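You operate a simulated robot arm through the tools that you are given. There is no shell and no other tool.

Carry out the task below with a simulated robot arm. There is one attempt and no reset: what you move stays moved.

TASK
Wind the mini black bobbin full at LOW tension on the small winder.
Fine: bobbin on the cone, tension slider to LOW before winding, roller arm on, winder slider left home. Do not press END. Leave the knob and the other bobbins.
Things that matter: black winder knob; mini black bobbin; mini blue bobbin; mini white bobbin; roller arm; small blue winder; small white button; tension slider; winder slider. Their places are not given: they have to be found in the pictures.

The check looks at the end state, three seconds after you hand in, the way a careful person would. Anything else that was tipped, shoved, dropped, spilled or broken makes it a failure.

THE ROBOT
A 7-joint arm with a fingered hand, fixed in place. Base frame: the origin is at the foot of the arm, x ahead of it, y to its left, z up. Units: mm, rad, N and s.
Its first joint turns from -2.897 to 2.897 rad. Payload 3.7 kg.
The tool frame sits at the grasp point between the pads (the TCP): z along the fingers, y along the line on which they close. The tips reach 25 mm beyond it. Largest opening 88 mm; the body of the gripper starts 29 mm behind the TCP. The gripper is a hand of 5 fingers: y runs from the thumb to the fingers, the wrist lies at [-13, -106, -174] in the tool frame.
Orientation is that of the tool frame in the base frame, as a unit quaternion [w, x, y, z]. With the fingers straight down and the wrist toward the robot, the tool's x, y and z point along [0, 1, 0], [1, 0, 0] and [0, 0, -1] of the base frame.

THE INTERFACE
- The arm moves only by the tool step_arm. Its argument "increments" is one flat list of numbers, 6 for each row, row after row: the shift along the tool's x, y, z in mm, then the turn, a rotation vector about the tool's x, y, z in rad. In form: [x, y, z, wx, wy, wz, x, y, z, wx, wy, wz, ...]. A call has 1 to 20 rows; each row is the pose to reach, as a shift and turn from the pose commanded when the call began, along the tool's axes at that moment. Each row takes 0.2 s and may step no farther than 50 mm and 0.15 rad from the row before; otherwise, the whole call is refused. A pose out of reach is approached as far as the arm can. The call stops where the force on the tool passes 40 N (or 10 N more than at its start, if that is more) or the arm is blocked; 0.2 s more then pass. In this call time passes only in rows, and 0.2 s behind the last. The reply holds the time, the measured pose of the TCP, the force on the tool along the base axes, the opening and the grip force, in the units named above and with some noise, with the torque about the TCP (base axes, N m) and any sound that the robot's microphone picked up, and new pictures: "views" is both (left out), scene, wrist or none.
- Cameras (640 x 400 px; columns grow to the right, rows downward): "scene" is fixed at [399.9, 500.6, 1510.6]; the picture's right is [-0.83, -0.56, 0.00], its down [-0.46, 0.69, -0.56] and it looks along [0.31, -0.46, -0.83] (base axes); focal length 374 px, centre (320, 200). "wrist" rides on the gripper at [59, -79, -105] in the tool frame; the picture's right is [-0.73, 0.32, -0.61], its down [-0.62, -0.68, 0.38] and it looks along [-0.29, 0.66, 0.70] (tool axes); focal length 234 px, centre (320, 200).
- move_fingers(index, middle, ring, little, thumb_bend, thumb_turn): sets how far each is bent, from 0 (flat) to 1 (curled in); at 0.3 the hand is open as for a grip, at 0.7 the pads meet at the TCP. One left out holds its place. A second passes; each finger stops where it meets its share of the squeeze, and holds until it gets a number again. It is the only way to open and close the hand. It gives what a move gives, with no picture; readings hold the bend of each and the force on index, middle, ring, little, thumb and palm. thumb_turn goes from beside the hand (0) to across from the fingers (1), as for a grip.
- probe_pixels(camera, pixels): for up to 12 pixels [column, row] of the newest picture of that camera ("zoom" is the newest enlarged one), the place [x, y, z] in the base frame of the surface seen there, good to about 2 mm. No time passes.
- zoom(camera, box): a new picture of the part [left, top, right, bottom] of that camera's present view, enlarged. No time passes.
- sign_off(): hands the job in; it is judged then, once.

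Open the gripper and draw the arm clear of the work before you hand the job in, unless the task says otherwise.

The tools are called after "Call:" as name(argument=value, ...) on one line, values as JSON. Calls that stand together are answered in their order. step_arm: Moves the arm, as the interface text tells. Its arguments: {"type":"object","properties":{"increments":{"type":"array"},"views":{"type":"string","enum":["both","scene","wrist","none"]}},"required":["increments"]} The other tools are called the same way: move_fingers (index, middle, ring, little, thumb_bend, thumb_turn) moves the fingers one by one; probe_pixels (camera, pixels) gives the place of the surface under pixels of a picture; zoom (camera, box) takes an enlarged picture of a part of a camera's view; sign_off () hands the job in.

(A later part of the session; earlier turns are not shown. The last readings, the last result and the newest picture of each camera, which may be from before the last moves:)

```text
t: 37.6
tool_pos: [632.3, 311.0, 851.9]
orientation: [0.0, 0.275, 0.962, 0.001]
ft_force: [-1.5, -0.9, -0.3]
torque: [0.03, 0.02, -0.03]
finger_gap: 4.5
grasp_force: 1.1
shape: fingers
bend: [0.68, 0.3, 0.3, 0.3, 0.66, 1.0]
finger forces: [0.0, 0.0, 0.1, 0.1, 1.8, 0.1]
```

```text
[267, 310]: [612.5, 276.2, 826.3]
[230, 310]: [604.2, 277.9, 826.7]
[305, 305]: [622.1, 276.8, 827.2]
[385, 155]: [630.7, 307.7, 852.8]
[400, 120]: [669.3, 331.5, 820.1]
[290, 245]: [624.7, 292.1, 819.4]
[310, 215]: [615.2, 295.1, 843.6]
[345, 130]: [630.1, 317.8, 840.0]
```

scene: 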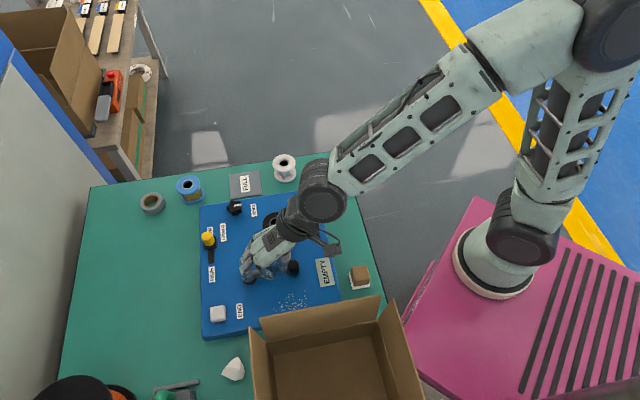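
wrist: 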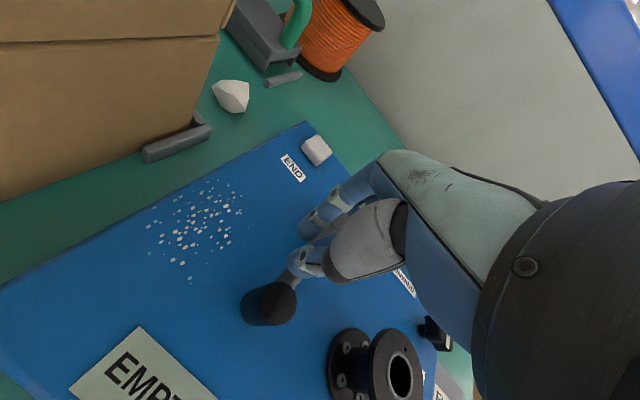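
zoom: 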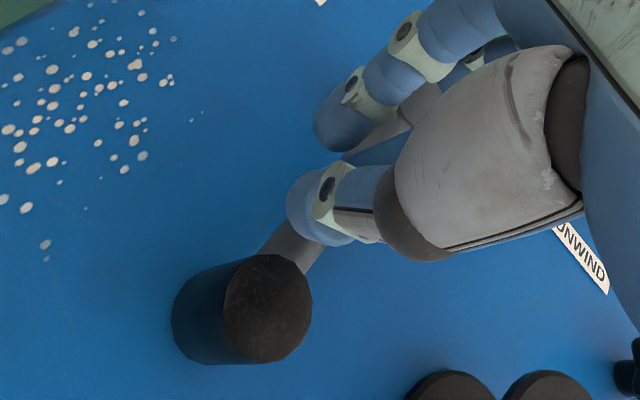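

Call:
step_arm(increments=[-4.5, -1.2, 0, 0, 0, 0, -9, -2.1, 0, 0, 0, 0, -13.5, -2.4, 0, 0, 0, 0, -18.1, -2.5, 0, 0, 0, 0, -22.6, -2.1, 0, 0, 0, 0, -27.1, -1.4, 0, 0, 0, 0], views="both")

Call:
zoom(camera="scene", box=[220, 210, 360, 300])

Call:
zoom(camera="wrist", box=[200, 200, 400, 360])

```text
t: 39.0
tool_pos: [653.6, 294.4, 852.6]
orientation: [0.0, 0.276, 0.961, 0.0]
ft_force: [-1.0, -1.9, 1.1]
torque: [-0.04, 0.05, 0.03]
finger_gap: 6.4
grasp_force: 1.2
shape: fingers
bend: [0.68, 0.3, 0.3, 0.3, 0.65, 1.0]
finger forces: [0.2, 0.0, 0.1, 0.0, 2.4, 0.1]
```

scene: 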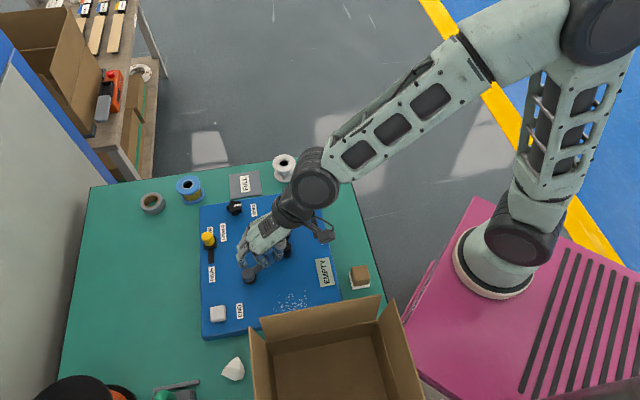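
wrist: 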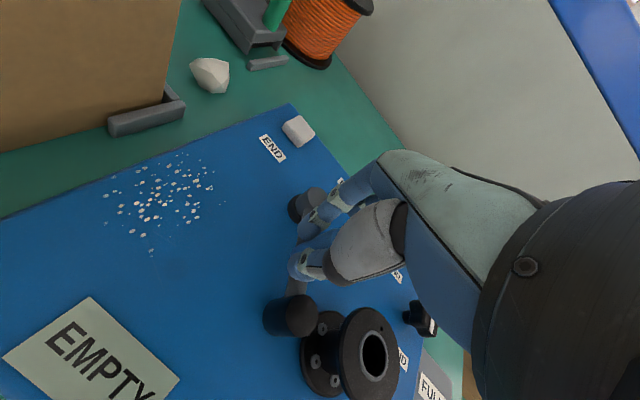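

```text
4.44 times, centred on (290, 255) of scene
```

zoom: 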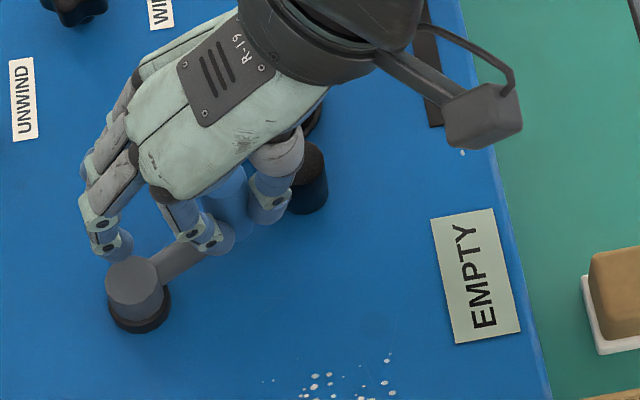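

```text
2.50 times, centred on (300, 280) of wrist
```

zoom: 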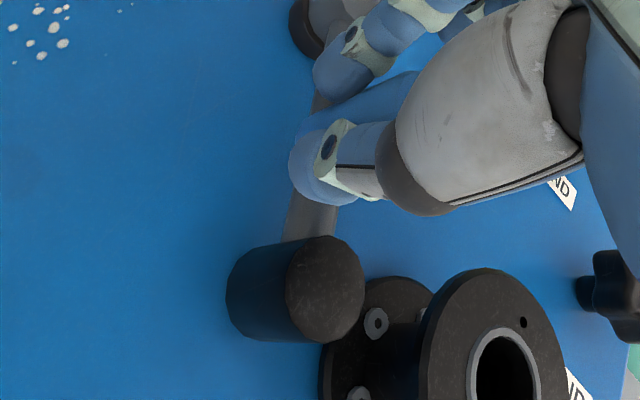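

Call:
probe_pixels(camera="zoom", pixels=[[325, 290], [292, 285], [362, 285], [325, 240], [325, 335], [240, 290], [270, 330], [370, 300], [420, 310], [345, 370], [440, 280], [310, 215]])

```text
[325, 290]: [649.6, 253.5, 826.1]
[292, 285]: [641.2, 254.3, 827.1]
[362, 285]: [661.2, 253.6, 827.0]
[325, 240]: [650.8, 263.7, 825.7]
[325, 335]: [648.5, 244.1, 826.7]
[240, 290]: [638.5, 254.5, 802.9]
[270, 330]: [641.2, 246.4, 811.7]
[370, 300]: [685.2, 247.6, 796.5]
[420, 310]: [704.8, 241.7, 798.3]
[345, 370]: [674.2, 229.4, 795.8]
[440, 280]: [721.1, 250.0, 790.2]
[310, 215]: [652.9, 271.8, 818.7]
```

Roller is at ≈(650.5,253.7), angle ≈251°, and its height (≈803–827) fits between the flanges. I continue to about 266° in small rows.

Call:
step_arm(increments=[-2.2, 0.6, 0, 0, 0, 0, -4.4, 1.2, 0, 0, 0, 0, -6.5, 1.9, 0, 0, 0, 0, -8.7, 2.7, 0, 0, 0, 0, -10.7, 3.7, 0, 0, 0, 0, -12.8, 4.7, 0, 0, 0, 0], views="both")

Call:
zoom(camera="wrist", box=[200, 220, 400, 380])

```text
t: 40.4
tool_pos: [666.0, 292.8, 852.8]
orientation: [0.0, 0.276, 0.961, 0.0]
ft_force: [-9.4, 1.3, 2.4]
torque: [-0.02, 0.21, -0.04]
finger_gap: 11.3
grasp_force: 4.2
shape: fingers
bend: [0.66, 0.3, 0.3, 0.3, 0.63, 0.99]
finger forces: [2.3, 0.0, 0.1, 0.0, 7.0, 0.0]
```

scene: 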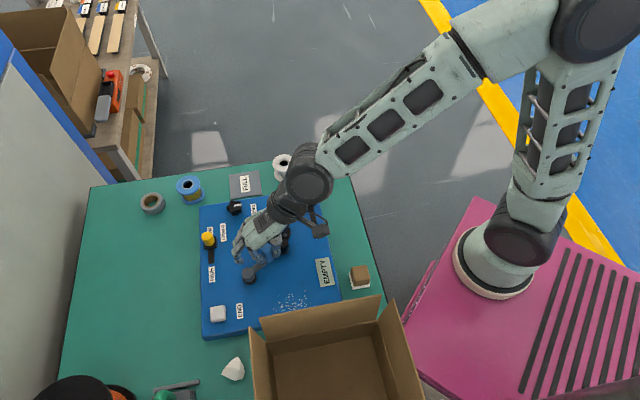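
wrist: 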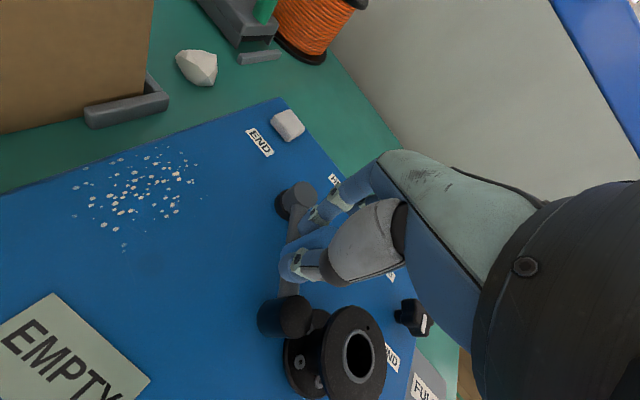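

```text
2.50 times, centred on (300, 300) of wrist
```

zoom: 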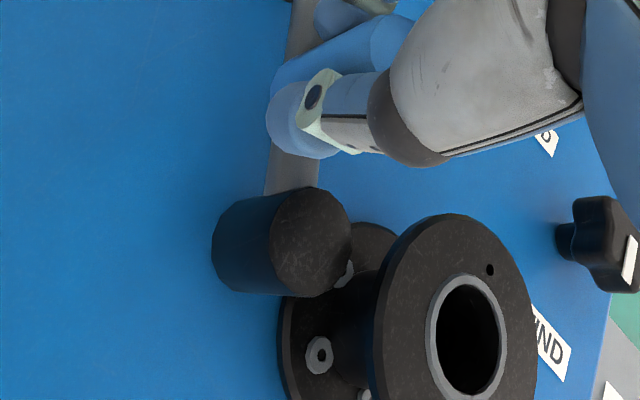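

Force rose to 9.6 N; the roller appears to touch the bobbin. I probe the roller and bobbin positions.

Call:
probe_pixels(camera="zoom", pixels=[[310, 240], [276, 240], [348, 240], [310, 192], [310, 290], [432, 335], [505, 335], [467, 278], [467, 392], [320, 75], [345, 320], [295, 170]])

Call:
zoom(camera="scene", box=[230, 210, 340, 290])

```text
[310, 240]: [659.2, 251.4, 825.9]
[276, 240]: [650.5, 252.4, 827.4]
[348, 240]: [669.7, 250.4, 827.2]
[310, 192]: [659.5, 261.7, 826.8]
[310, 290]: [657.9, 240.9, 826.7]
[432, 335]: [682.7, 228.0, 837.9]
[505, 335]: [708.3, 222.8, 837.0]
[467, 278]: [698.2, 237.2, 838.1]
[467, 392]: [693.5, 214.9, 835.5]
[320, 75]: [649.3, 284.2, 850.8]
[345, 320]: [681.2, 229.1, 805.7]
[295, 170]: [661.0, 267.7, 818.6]
```

```text
5.00 times, centred on (285, 250) of scene
```

zoom: 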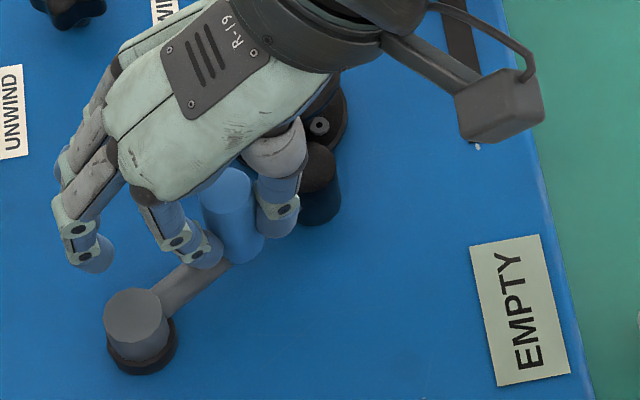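

Call:
zoom(camera="wrist", box=[250, 270, 350, 380])

Call:
zoom(camera="wrist", box=[250, 190, 370, 300])

```text
3.64 times, centred on (300, 325) of wrist
```

zoom: 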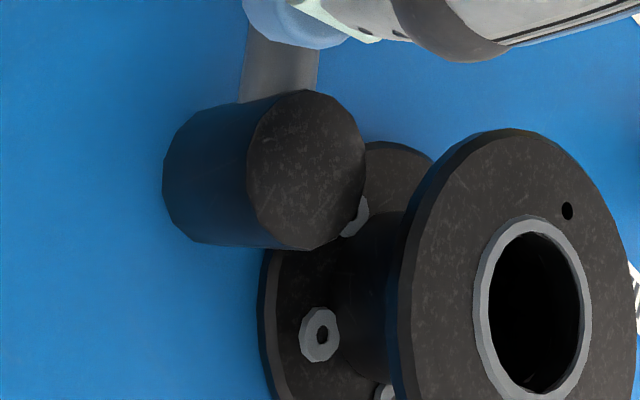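

```text
3.64 times, centred on (310, 245) of wrist
```

zoom: 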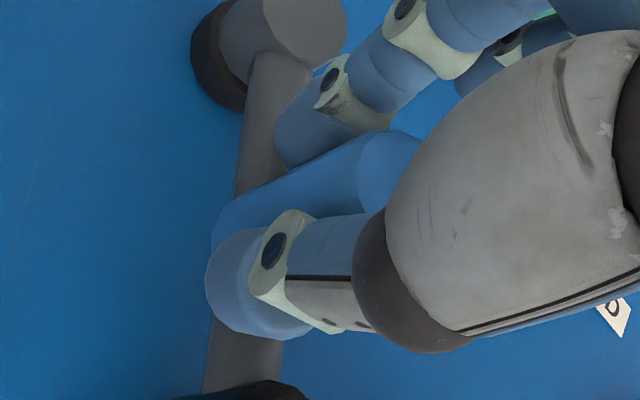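

The handle is well nested between thumb and index, and the roller still shows a small gap to the bobbin. I push 3 mm more along the tangent to see whether it moves or is at a stop.

Call:
step_arm(increments=[-1.4, 0.5, 0, 0, 0, 0, -2.8, 1.0, 0, 0, 0, 0], views="both")

Call:
zoom(camera="wrist", box=[250, 270, 350, 380])

```text
t: 41.0
tool_pos: [669.1, 291.6, 853.1]
orientation: [0.0, 0.275, 0.961, 0.0]
ft_force: [-10.6, 1.6, 2.3]
torque: [0.02, 0.22, -0.07]
finger_gap: 13.0
grasp_force: 5.8
shape: fingers
bend: [0.66, 0.3, 0.3, 0.3, 0.63, 0.98]
finger forces: [3.0, 0.1, 0.0, 0.0, 8.4, 0.0]
```

scene: 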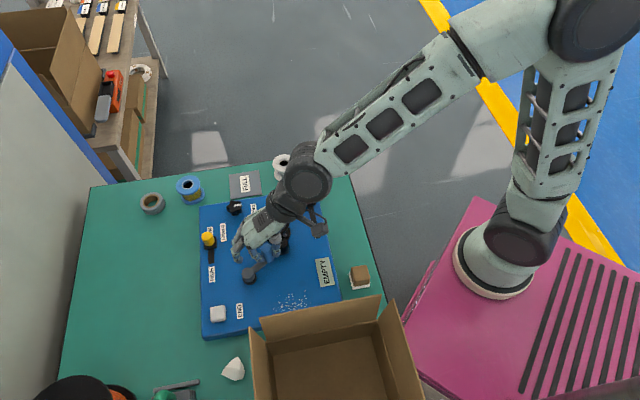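
wrist: 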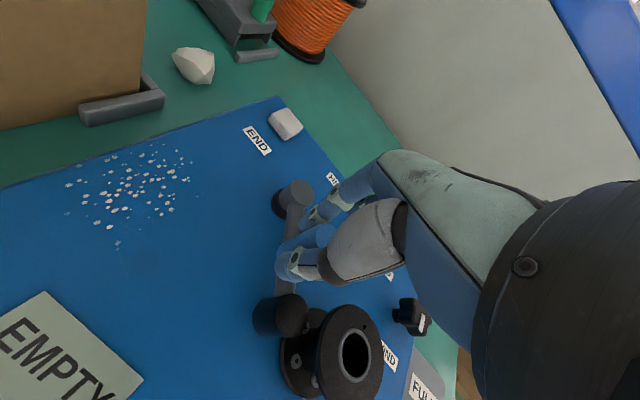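

```text
3.64 times, centred on (300, 325) of wrist
```

zoom: 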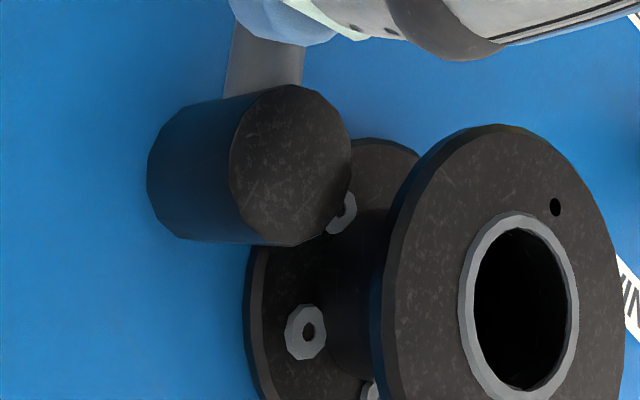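

Call:
probe_pixels(camera="zoom", pixels=[[290, 165], [235, 165], [345, 165], [290, 90], [290, 240], [462, 300], [575, 300], [520, 215], [520, 388], [160, 165], [290, 262], [335, 145]])

```text
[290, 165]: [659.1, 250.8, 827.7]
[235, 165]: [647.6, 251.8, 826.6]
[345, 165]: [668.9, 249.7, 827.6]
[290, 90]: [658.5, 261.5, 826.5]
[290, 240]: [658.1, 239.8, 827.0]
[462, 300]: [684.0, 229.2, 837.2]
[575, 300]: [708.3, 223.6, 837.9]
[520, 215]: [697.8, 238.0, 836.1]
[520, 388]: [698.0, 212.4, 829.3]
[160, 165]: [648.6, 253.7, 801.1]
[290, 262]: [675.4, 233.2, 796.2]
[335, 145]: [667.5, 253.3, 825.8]
```

The roller has not moved further (still ≈(658.7,250.8), about 57° of swing): the arm is at its end stop. I open the fingers to release the handle and check whether the arm stays.

Call:
move_fingers(index=0.4, thumb_bend=0.4)

Call:
step_arm(increments=[0, 0, -20, 0, 0, 0, 0, 0, -45, 0, 0, 0, 0, 0, -80, 0, 0, 0, 0, 0, -120, 0, 0, 0], views="both")

Call:
zoom(camera="scene", box=[220, 200, 360, 300])

```text
t: 42.0
tool_pos: [670.6, 291.5, 852.5]
orientation: [0.0, 0.276, 0.961, 0.0]
ft_force: [-0.4, -0.2, 0.4]
torque: [0.0, 0.0, 0.04]
finger_gap: 63.0
grasp_force: 0.0
shape: fingers
bend: [0.4, 0.3, 0.3, 0.3, 0.4, 0.99]
finger forces: [0.0, 0.0, 0.0, 0.1, 0.1, 0.0]
```

```text
t: 43.0
tool_pos: [669.3, 290.5, 973.1]
orientation: [0.0, 0.275, 0.961, 0.0]
ft_force: [0.2, -0.8, -1.3]
torque: [-0.01, 0.01, -0.04]
finger_gap: 63.0
grasp_force: 0.0
shape: fingers
bend: [0.4, 0.3, 0.3, 0.3, 0.4, 0.99]
finger forces: [0.0, 0.0, 0.1, 0.1, 0.0, 0.0]
```

scene: 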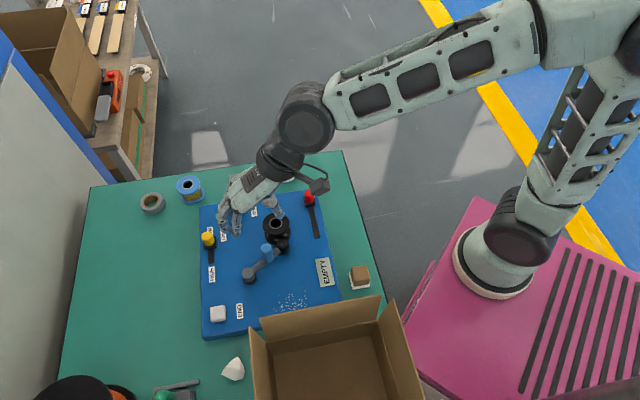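
wrist: 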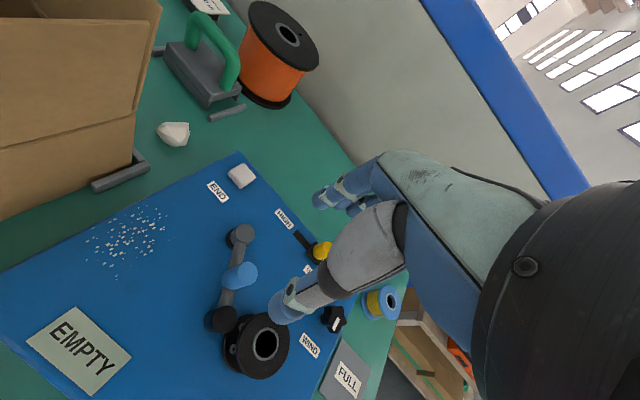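

```text
4.00 times, centred on (290, 250) of scene
```

zoom: 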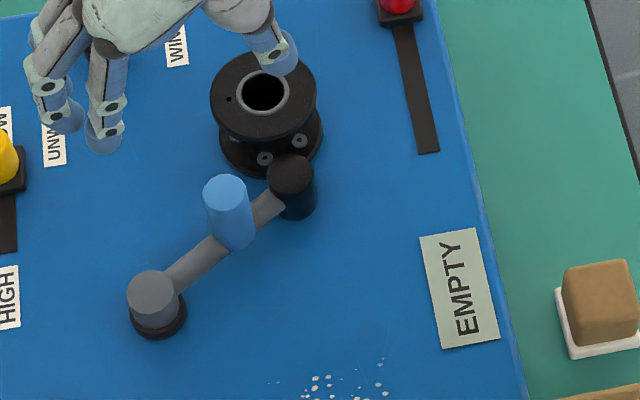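

The roller arm stays by the bobbin. I probe exact roller and bobbin positions.

Call:
probe_pixels(camera="zoom", pixels=[[290, 173], [270, 173], [311, 173], [290, 156], [290, 192], [152, 288], [225, 192], [237, 94], [288, 94], [263, 117], [263, 72], [265, 200]])

```text
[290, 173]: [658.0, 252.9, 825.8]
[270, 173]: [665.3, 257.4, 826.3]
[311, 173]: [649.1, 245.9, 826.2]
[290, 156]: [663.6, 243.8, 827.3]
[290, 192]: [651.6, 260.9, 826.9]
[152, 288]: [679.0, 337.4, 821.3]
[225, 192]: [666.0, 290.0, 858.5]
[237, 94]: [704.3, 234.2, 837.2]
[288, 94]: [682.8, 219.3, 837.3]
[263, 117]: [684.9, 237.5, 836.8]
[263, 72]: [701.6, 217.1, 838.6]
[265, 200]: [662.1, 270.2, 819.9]
```

The arm rests at its stop next to the bobbin (≈55° swing). Now the winder slider: I zoom on the red knob and its slot to measure them.

Call:
zoom(camera="scene", box=[280, 180, 350, 250])

```text
5.71 times, centred on (315, 215) of scene
```

zoom: 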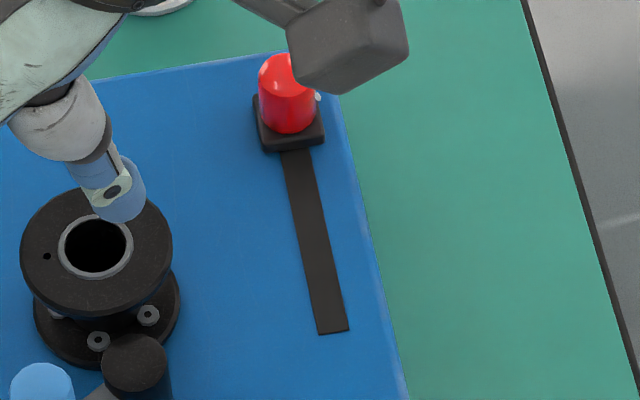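

Call:
probe_pixels(camera="zoom", pixels=[[280, 75], [262, 80], [300, 92], [282, 100], [290, 128], [262, 145], [322, 138], [300, 155], [295, 200], [330, 325], [316, 330], [348, 326]])

Call:
zoom(camera="wrist", box=[190, 200, 330, 400])

```text
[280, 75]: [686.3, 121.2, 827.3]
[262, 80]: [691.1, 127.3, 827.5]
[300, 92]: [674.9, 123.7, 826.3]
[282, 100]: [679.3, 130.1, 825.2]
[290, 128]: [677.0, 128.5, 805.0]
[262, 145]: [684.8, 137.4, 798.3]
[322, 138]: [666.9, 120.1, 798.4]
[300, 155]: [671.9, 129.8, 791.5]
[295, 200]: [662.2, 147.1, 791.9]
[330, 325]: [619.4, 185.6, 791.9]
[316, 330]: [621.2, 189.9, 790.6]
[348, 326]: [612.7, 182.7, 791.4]
```

```text
2.00 times, centred on (260, 300) of wrist
```

zoom: 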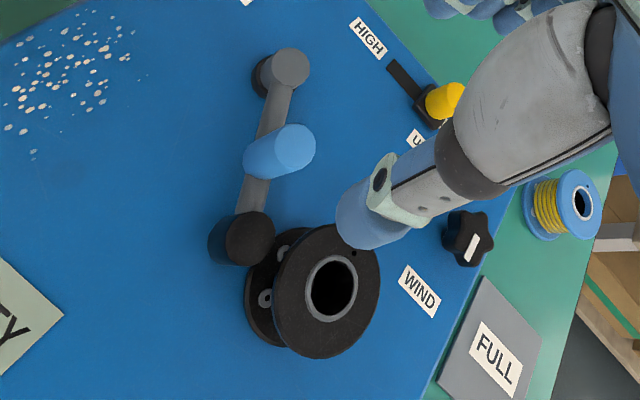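

I move over the red knob (≈(683.5,120)) at z≈973, turning back to the 45° yaw, to grip it between thumb and index.

Call:
step_arm(increments=[-20.5, -27.4, 0, 0, 0, 0.045, -41, -54.8, 0, 0, 0, 0.09, -61.4, -82.3, 0, 0, 0, 0.135, -81.9, -109.7, 0, 0, 0, 0.18, -102.4, -137.1, 0, 0, 0, 0.227, -102.4, -137.1, 40, 0, 0, 0.227, -102.4, -137.1, 75, 0, 0, 0.227], views="both")

Call:
zoom(camera="wrist", box=[230, 180, 390, 340])

Call:
zoom(camera="scene", box=[260, 150, 360, 230])

```text
t: 44.6
tool_pos: [685.7, 118.5, 900.4]
orientation: [0.0, 0.382, 0.924, 0.0]
ft_force: [-0.3, -0.3, 0.4]
torque: [0.02, -0.02, 0.01]
finger_gap: 63.2
grasp_force: 0.1
shape: fingers
bend: [0.4, 0.3, 0.3, 0.3, 0.4, 0.99]
finger forces: [0.0, 0.1, 0.0, 0.0, 0.1, 0.0]
```

scene: 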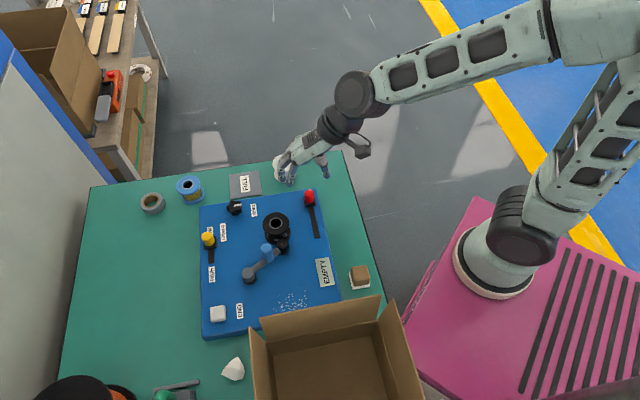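
wrist: 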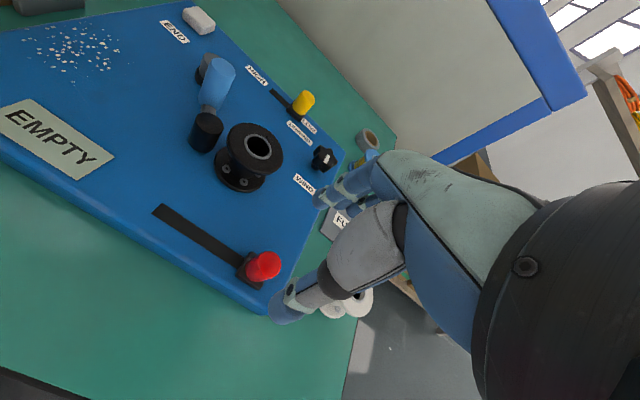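

```text
2.50 times, centred on (310, 260) of wrist
```

zoom: 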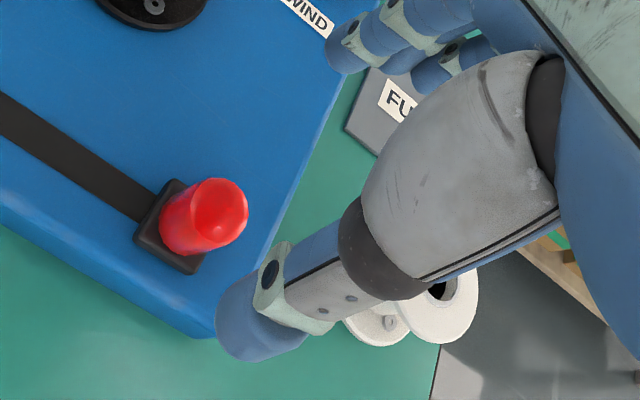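

```text
5.00 times, centred on (310, 190) of scene
```

zoom: 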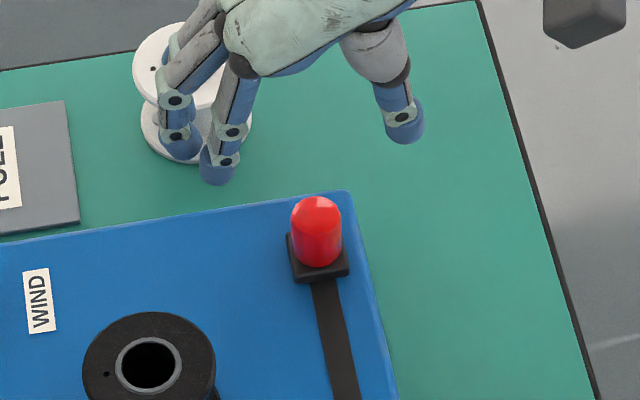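

Call:
probe_pixels(camera="zoom", pixels=[[316, 213], [295, 214], [338, 214], [316, 199], [316, 228], [316, 262], [292, 278], [348, 270], [320, 281], [200, 180], [180, 150], [405, 130]])

Call:
probe_pixels(camera="wrist", pixels=[[268, 260], [277, 258], [262, 275], [256, 255], [350, 300], [335, 310], [318, 200], [335, 208]])

```text
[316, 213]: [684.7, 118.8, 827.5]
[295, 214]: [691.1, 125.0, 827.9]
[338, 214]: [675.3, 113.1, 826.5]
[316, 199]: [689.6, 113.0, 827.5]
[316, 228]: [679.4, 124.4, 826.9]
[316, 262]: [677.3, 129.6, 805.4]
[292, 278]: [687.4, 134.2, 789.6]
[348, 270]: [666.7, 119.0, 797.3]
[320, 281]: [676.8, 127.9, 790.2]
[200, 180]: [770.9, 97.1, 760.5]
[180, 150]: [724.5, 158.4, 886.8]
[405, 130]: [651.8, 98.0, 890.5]
```

```text
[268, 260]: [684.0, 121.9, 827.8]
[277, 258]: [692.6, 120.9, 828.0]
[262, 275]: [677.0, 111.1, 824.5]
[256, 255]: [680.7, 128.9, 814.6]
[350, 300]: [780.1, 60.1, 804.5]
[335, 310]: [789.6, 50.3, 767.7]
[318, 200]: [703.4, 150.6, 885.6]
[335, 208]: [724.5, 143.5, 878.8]
```

The knob centre is ≈(683.9,118.8), within 2 mm of the TCP. I lower to z≈828 around it.

Call:
step_arm(increments=[0.8, -0.6, 25, 0, 0, 0, 0.8, -0.6, 50, 0, 0, 0, 0.8, -0.6, 65, 0, 0, 0, 0.8, -0.6, 73, 0, 0, 0], views="both")

Call:
move_fingers(index=0.62, thumb_bend=0.62)

Call:
zoom(camera="wrist", box=[230, 180, 390, 340])

Call:
zoom(camera="scene", box=[260, 150, 360, 230])

```text
t: 45.6
tool_pos: [684.3, 121.0, 824.5]
orientation: [0.0, 0.382, 0.924, -0.001]
ft_force: [0.3, -0.2, 0.0]
torque: [-0.01, 0.01, 0.01]
finger_gap: 63.1
grasp_force: 0.1
shape: fingers
bend: [0.4, 0.3, 0.3, 0.3, 0.4, 0.99]
finger forces: [0.1, 0.0, 0.0, 0.0, 0.0, 0.0]
```

scene: 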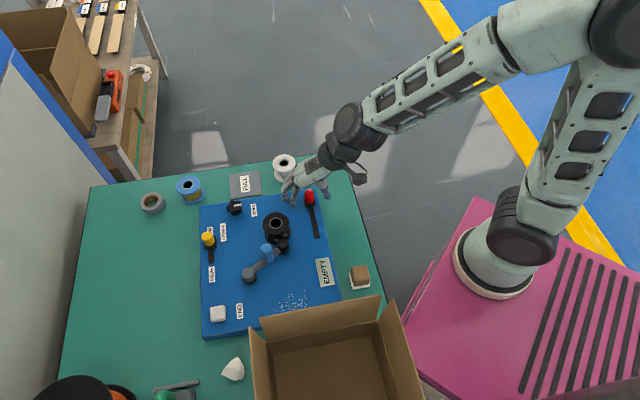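
wrist: 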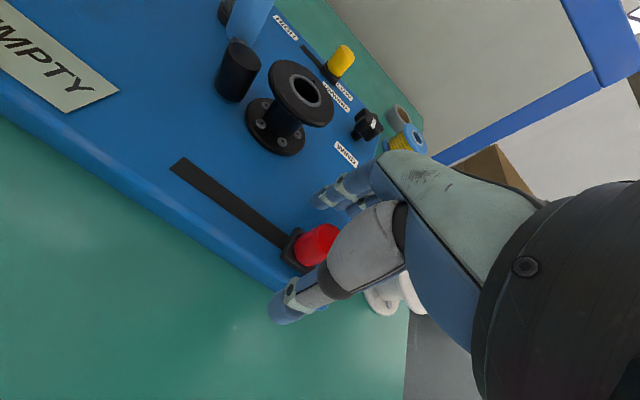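

```text
t: 46.6
tool_pos: [683.5, 121.2, 825.4]
orientation: [0.0, 0.383, 0.924, 0.0]
ft_force: [-0.5, 0.5, -0.2]
torque: [0.01, 0.01, -0.01]
finger_gap: 18.9
grasp_force: 0.8
shape: fingers
bend: [0.61, 0.3, 0.3, 0.3, 0.6, 1.0]
finger forces: [0.5, 0.0, 0.0, 0.0, 0.9, 0.1]
```

```text
2.50 times, centred on (310, 260) of wrist
```

zoom: 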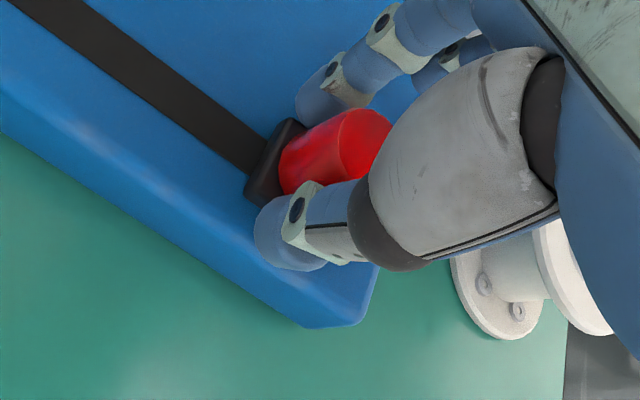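

```text
5.00 times, centred on (310, 190) of scene
```

zoom: 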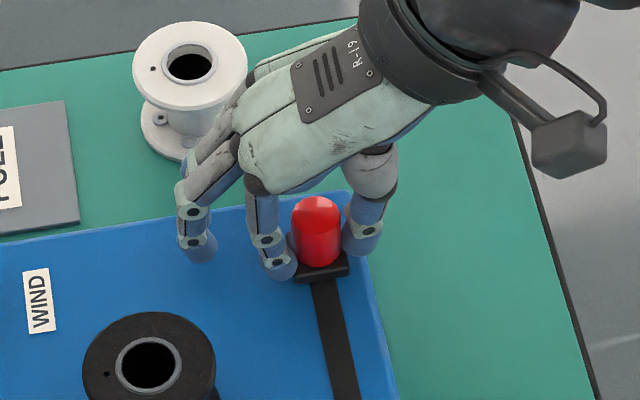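

The fingers straddle the knob. I firm up the grip a little and draw the slider 12 mm along its slot (tool +x), watching the display.

Call:
move_fingers(index=0.65, thumb_bend=0.65)

Call:
step_arm(increments=[4, 0, 0, 0, 0, 0, 8, 0, 0, 0, 0, 0, 12, 0, 0, 0, 0, 0], views="both")

Call:
zoom(camera="scene", box=[240, 180, 350, 290])

```text
t: 47.6
tool_pos: [683.5, 120.7, 825.2]
orientation: [0.001, 0.382, 0.924, 0.001]
ft_force: [-0.3, -0.5, -0.2]
torque: [0.02, -0.03, -0.01]
finger_gap: 16.5
grasp_force: 1.4
shape: fingers
bend: [0.62, 0.3, 0.3, 0.3, 0.61, 1.0]
finger forces: [1.7, 0.1, 0.0, 0.0, 2.4, 0.1]
```

```text
t: 48.4
tool_pos: [674.6, 129.6, 824.9]
orientation: [0.0, 0.383, 0.924, 0.0]
ft_force: [-0.6, -1.9, 0.8]
torque: [-0.02, 0.02, 0.0]
finger_gap: 15.8
grasp_force: 2.1
shape: fingers
bend: [0.63, 0.3, 0.3, 0.3, 0.61, 1.0]
finger forces: [1.7, 0.0, 0.0, 0.1, 2.9, 0.1]
```

scene: 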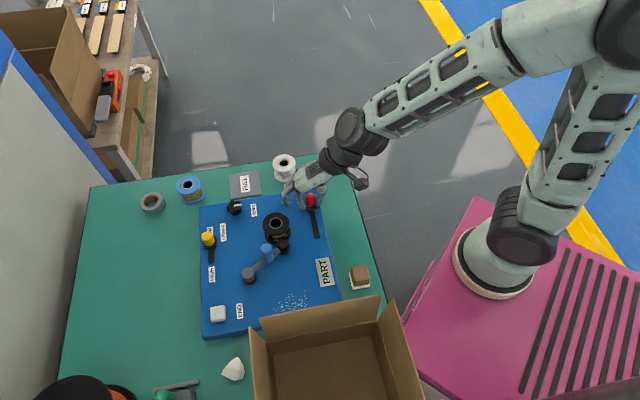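
wrist: 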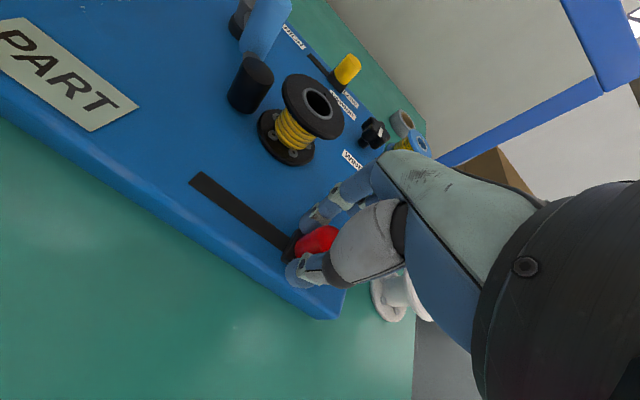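

```text
3.64 times, centred on (295, 235) of scene
```

zoom: 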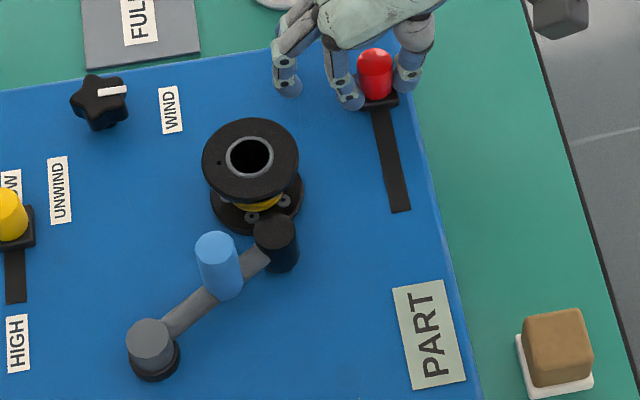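

Winding works: the display reads PART and yellow thread shows on the bobbin. I continue drawing the slider along its slot.

Call:
step_arm(increments=[5, 0, 0, 0, 0, 0, 10, 0, 0, 0, 0, 0, 15, 0, 0, 0, 0, 0, 20, 0, 0, 0, 0, 0], views="both")

Call:
zoom(camera="scene", box=[240, 180, 350, 290])

```text
t: 49.4
tool_pos: [659.5, 143.6, 824.6]
orientation: [-0.001, 0.382, 0.924, 0.0]
ft_force: [-0.9, -1.8, 1.9]
torque: [-0.02, -0.01, -0.01]
finger_gap: 14.7
grasp_force: 2.4
shape: fingers
bend: [0.64, 0.3, 0.3, 0.3, 0.61, 1.0]
finger forces: [1.9, 0.0, 0.1, 0.0, 2.6, 0.0]
```

scene: 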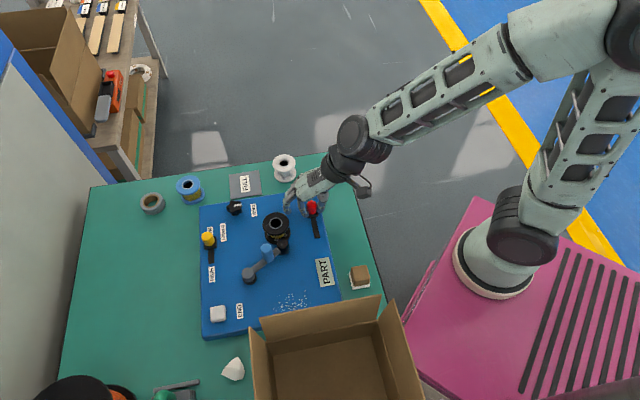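
wrist: 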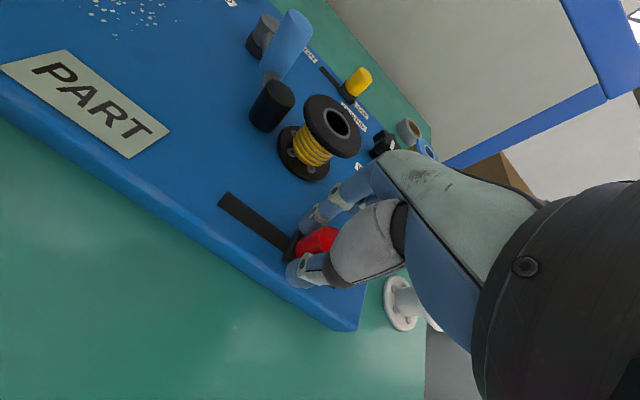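

```text
3.64 times, centred on (295, 235) of scene
```

zoom: 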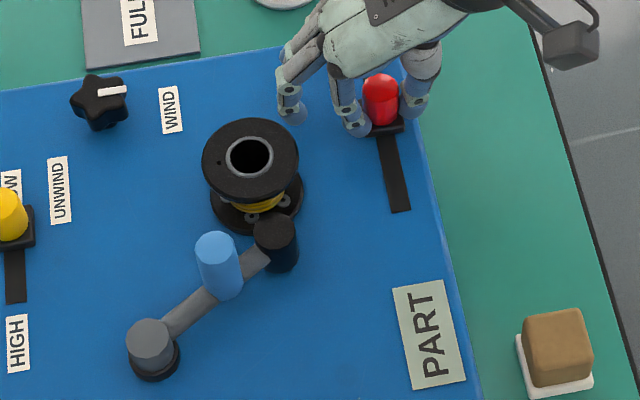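

Call:
probe_pixels(camera="zoom", pixels=[[381, 85], [366, 87], [396, 87], [381, 98], [383, 120], [256, 195], [260, 206], [250, 205], [388, 130], [408, 122], [372, 135], [399, 210]])

Call:
zoom(camera="wrist", box=[240, 80, 400, 300])

```text
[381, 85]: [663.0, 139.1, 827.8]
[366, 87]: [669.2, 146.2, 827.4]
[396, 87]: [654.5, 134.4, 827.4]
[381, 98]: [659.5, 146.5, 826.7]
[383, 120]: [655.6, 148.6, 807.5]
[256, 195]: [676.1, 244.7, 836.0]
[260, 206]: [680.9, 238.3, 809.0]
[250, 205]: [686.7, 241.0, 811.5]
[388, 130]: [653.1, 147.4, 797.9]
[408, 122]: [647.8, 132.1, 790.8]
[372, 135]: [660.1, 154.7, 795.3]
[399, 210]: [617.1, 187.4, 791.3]
```

```text
1.82 times, centred on (320, 190) of wrist
```

zoom: 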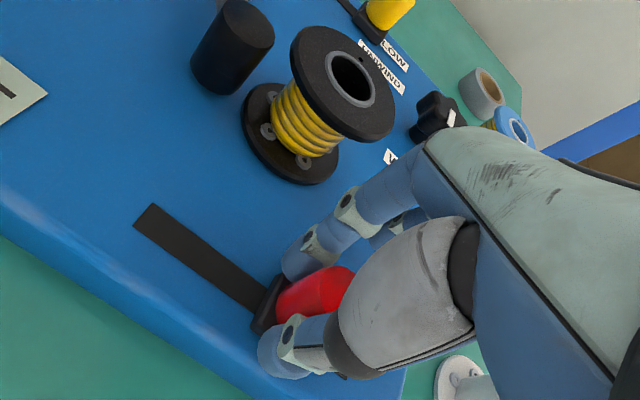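

The knob follows (now ≈(662,140.5), 31 mm travelled) and the thread radius is ≈16 mm. I hold still for a second to see whether filling depends on time or on slider travel.

Call:
step_arm(increments=[0, 0, 0, 0, 0, 0, 0, 0, 0, 0, 0, 0, 0, 0, 0, 0, 0, 0, 0, 0, 0, 0, 0, 0, 0, 0, 0, 0, 0, 0], views="both")

Call:
zoom(camera="wrist", box=[240, 80, 400, 300])

```text
t: 50.6
tool_pos: [660.0, 143.9, 825.1]
orientation: [0.0, 0.383, 0.924, 0.001]
ft_force: [-0.8, -0.7, 0.8]
torque: [-0.03, -0.02, -0.05]
finger_gap: 15.1
grasp_force: 2.4
shape: fingers
bend: [0.64, 0.3, 0.3, 0.3, 0.61, 1.0]
finger forces: [1.9, 0.0, 0.1, 0.0, 2.5, 0.1]
```

scene: 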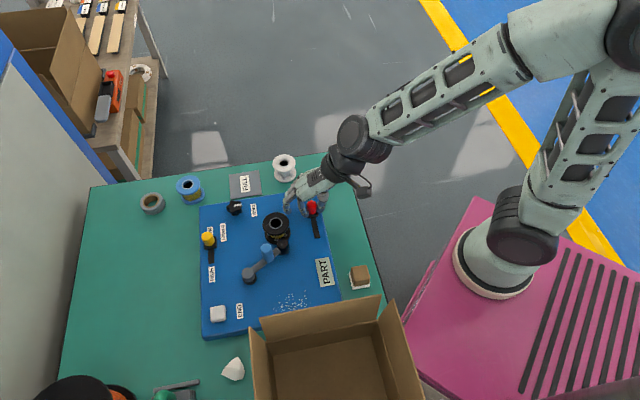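
wrist: 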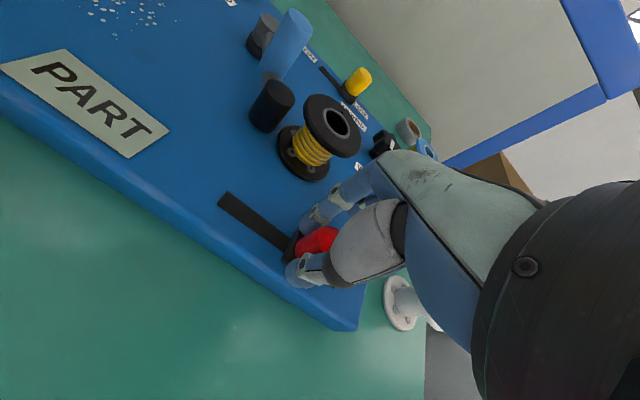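

```text
1.82 times, centred on (320, 190) of wrist
```

zoom: 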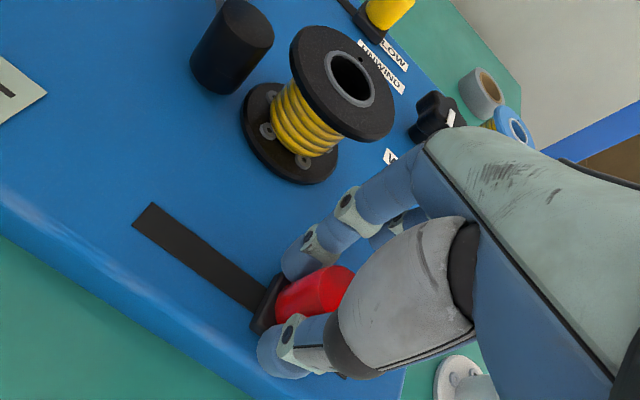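

Nothing changes with time, so filling depends on slider travel. I keep drawing the slider, 25 mm more.

Call:
step_arm(increments=[5, 0, 0, 0, 0, 0, 10, 0, 0, 0, 0, 0, 15, 0, 0, 0, 0, 0, 20, 0, 0, 0, 0, 0, 25, 0, 0, 0, 0, 0], views="both")

Call:
zoom(camera="scene", box=[240, 180, 350, 290])

Call:
zoom(camera="wrist", box=[240, 80, 400, 300])

```text
t: 51.8
tool_pos: [643.2, 160.5, 825.5]
orientation: [0.0, 0.383, 0.924, 0.001]
ft_force: [0.4, -1.3, 3.6]
torque: [0.02, 0.01, 0.0]
finger_gap: 14.9
grasp_force: 2.9
shape: fingers
bend: [0.64, 0.3, 0.3, 0.3, 0.61, 1.0]
finger forces: [4.0, 0.1, 0.0, 0.1, 2.2, 0.0]
```

scene: 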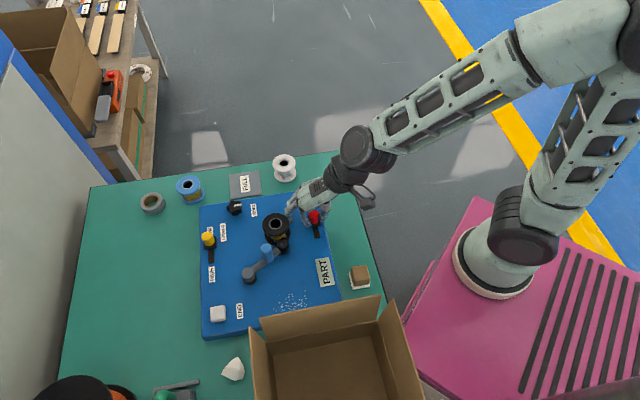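
wrist: 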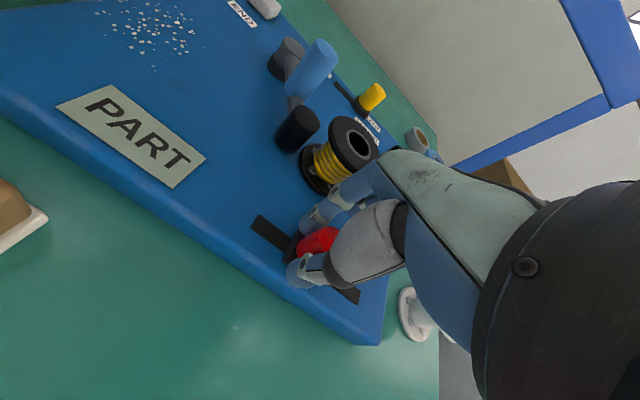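

```text
3.64 times, centred on (295, 235) of scene
```

zoom: 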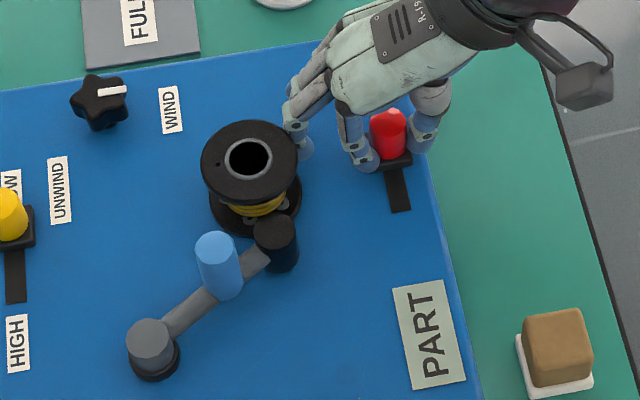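

```text
1.82 times, centred on (320, 190) of wrist
```

zoom: 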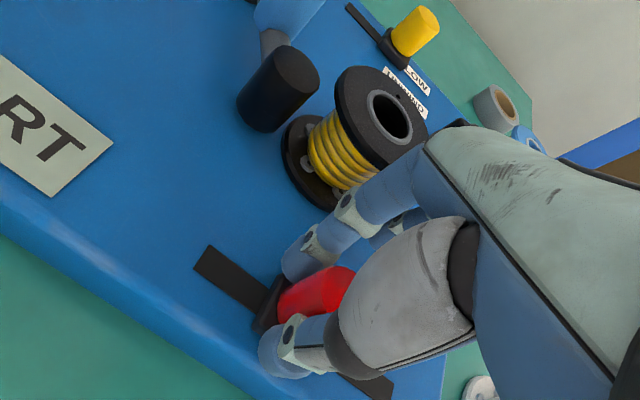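

The other fingers are getting close to the bobbin (about 7 mm), so I tuck middle, ring and little in before going further, and check the knob position.

Call:
move_fingers(middle=0.5, ring=0.5, little=0.5)

Call:
zoom(camera="scene", box=[260, 180, 350, 250])

```text
t: 52.8
tool_pos: [643.7, 161.4, 824.4]
orientation: [0.0, 0.383, 0.924, 0.0]
ft_force: [0.0, 0.0, 5.0]
torque: [0.04, 0.02, -0.02]
finger_gap: 14.7
grasp_force: 4.3
shape: fingers
bend: [0.64, 0.5, 0.5, 0.5, 0.61, 1.0]
finger forces: [5.7, 0.1, 0.1, 0.1, 2.2, 0.1]
```

```text
5.71 times, centred on (305, 215) of scene
```

zoom: 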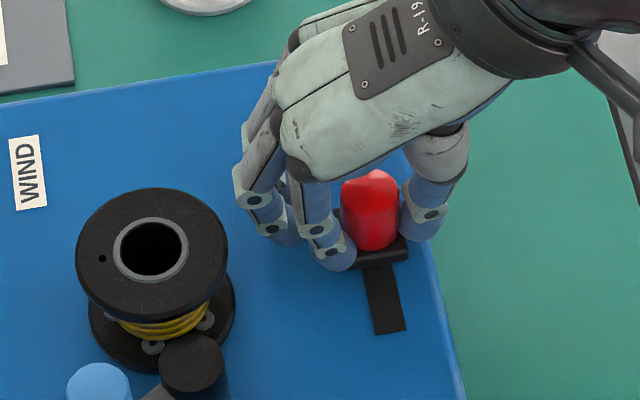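

The 5 N upward force suggests the index tip is resting on the slider block. I raise 3 mm and then continue along the slot.

Call:
probe_pixels(camera="zoom", pixels=[[368, 188], [345, 192], [396, 192], [372, 210], [375, 245], [345, 258], [385, 262], [408, 252], [372, 330], [405, 328], [330, 262], [160, 330]])

Call:
step_arm(increments=[0, 0, -3, 0, 0, 0], views="none")

```text
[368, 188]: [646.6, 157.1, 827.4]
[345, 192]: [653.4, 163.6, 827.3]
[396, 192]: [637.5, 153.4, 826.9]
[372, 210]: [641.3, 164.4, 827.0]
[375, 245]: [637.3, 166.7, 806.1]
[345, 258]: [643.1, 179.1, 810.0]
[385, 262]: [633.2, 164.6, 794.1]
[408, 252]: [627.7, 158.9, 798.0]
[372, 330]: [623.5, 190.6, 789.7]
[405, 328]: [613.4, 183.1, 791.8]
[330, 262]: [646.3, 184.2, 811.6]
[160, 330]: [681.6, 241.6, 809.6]
```

```text
t: 53.2
tool_pos: [643.4, 162.1, 826.7]
orientation: [0.0, 0.383, 0.924, -0.002]
ft_force: [-1.1, -1.2, -1.4]
torque: [0.01, 0.01, 0.01]
finger_gap: 14.6
grasp_force: 1.7
shape: fingers
bend: [0.64, 0.5, 0.5, 0.5, 0.61, 1.0]
finger forces: [0.5, 0.0, 0.0, 0.0, 2.0, 0.1]
```

The knob is at ≈(645.3,158.5), 55 mm travelled, about 40 mm left to the slot end (617.5,186.5). I continue 20 mm.

Call:
step_arm(increments=[5, 0, 0, 0, 0, 0, 10, 0, 0, 0, 0, 0, 15, 0, 0, 0, 0, 0, 20, 0, 0, 0, 0, 0], views="both")

Call:
zoom(camera="scene", box=[250, 190, 350, 290])

Call:
zoom(camera="wrist", box=[240, 80, 400, 300])

```text
t: 54.2
tool_pos: [627.4, 175.8, 826.7]
orientation: [0.0, 0.384, 0.924, 0.0]
ft_force: [-0.6, 0.6, -0.4]
torque: [-0.03, -0.02, 0.01]
finger_gap: 9.4
grasp_force: 0.1
shape: fingers
bend: [0.65, 0.5, 0.5, 0.5, 0.65, 1.0]
finger forces: [0.0, 0.0, 0.1, 0.0, 0.0, 0.0]
```

scene: 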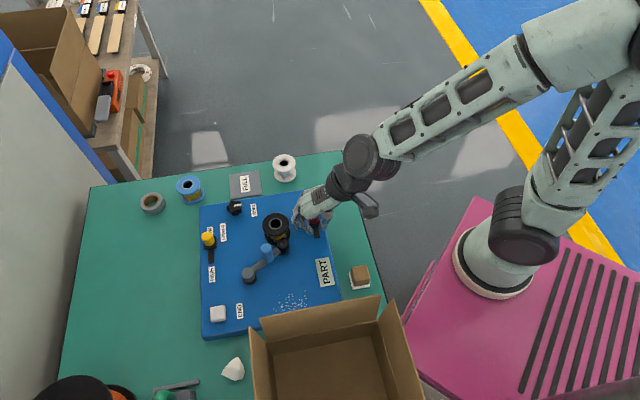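
wrist: 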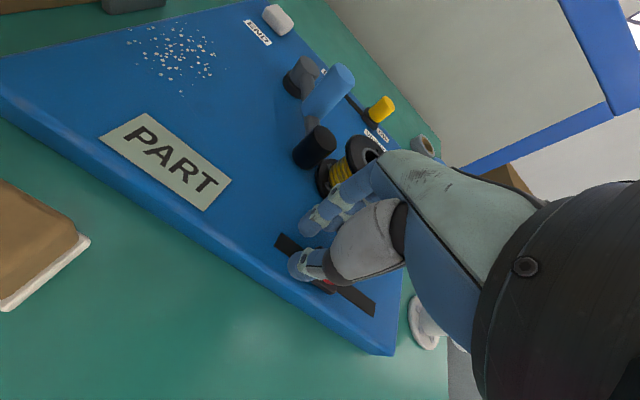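

```text
4.00 times, centred on (300, 240) of scene
```

zoom: 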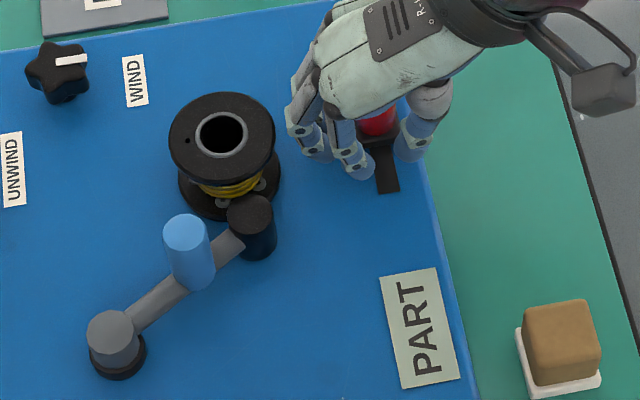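

```text
1.82 times, centred on (320, 190) of wrist
```

zoom: 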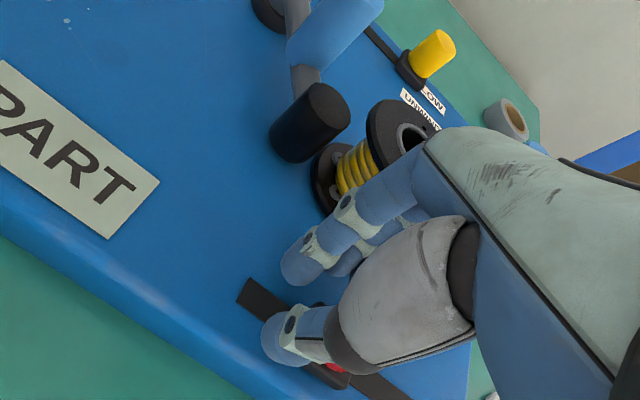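

The knob slipped out of the grip (gap 9.4, 0 N); it stayed behind near (640,160). I open the fingers, locate it, and re-grip more firmly.

Call:
move_fingers(index=0.42, thumb_bend=0.42)

Call:
zoom(camera="scene", box=[270, 190, 350, 250])

```text
t: 55.2
tool_pos: [628.4, 174.4, 826.4]
orientation: [0.0, 0.382, 0.924, 0.0]
ft_force: [0.4, 0.7, 0.8]
torque: [0.02, -0.01, -0.01]
finger_gap: 58.7
grasp_force: 0.1
shape: fingers
bend: [0.42, 0.5, 0.5, 0.5, 0.42, 0.99]
finger forces: [0.0, 0.1, 0.0, 0.0, 0.0, 0.0]
```

```text
6.67 times, centred on (310, 220) of scene
```

zoom: 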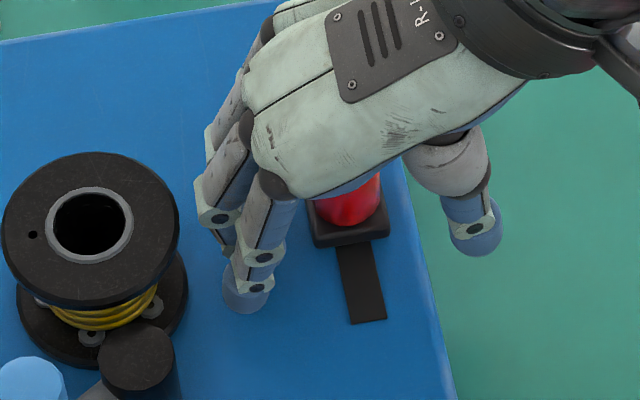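

Call:
probe_pixels(camera="zoom", pixels=[[350, 195], [330, 200], [375, 195], [350, 220], [322, 243], [388, 236], [355, 240], [352, 322], [386, 318], [369, 320], [320, 215], [382, 215]])

```text
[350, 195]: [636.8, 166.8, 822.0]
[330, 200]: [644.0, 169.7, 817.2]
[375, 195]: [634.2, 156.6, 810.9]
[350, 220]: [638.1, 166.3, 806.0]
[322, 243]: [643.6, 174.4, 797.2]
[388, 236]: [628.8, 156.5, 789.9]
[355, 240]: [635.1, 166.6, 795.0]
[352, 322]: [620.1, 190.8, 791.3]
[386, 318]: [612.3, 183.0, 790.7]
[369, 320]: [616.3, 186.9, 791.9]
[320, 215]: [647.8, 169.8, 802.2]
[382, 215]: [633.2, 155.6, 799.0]
```

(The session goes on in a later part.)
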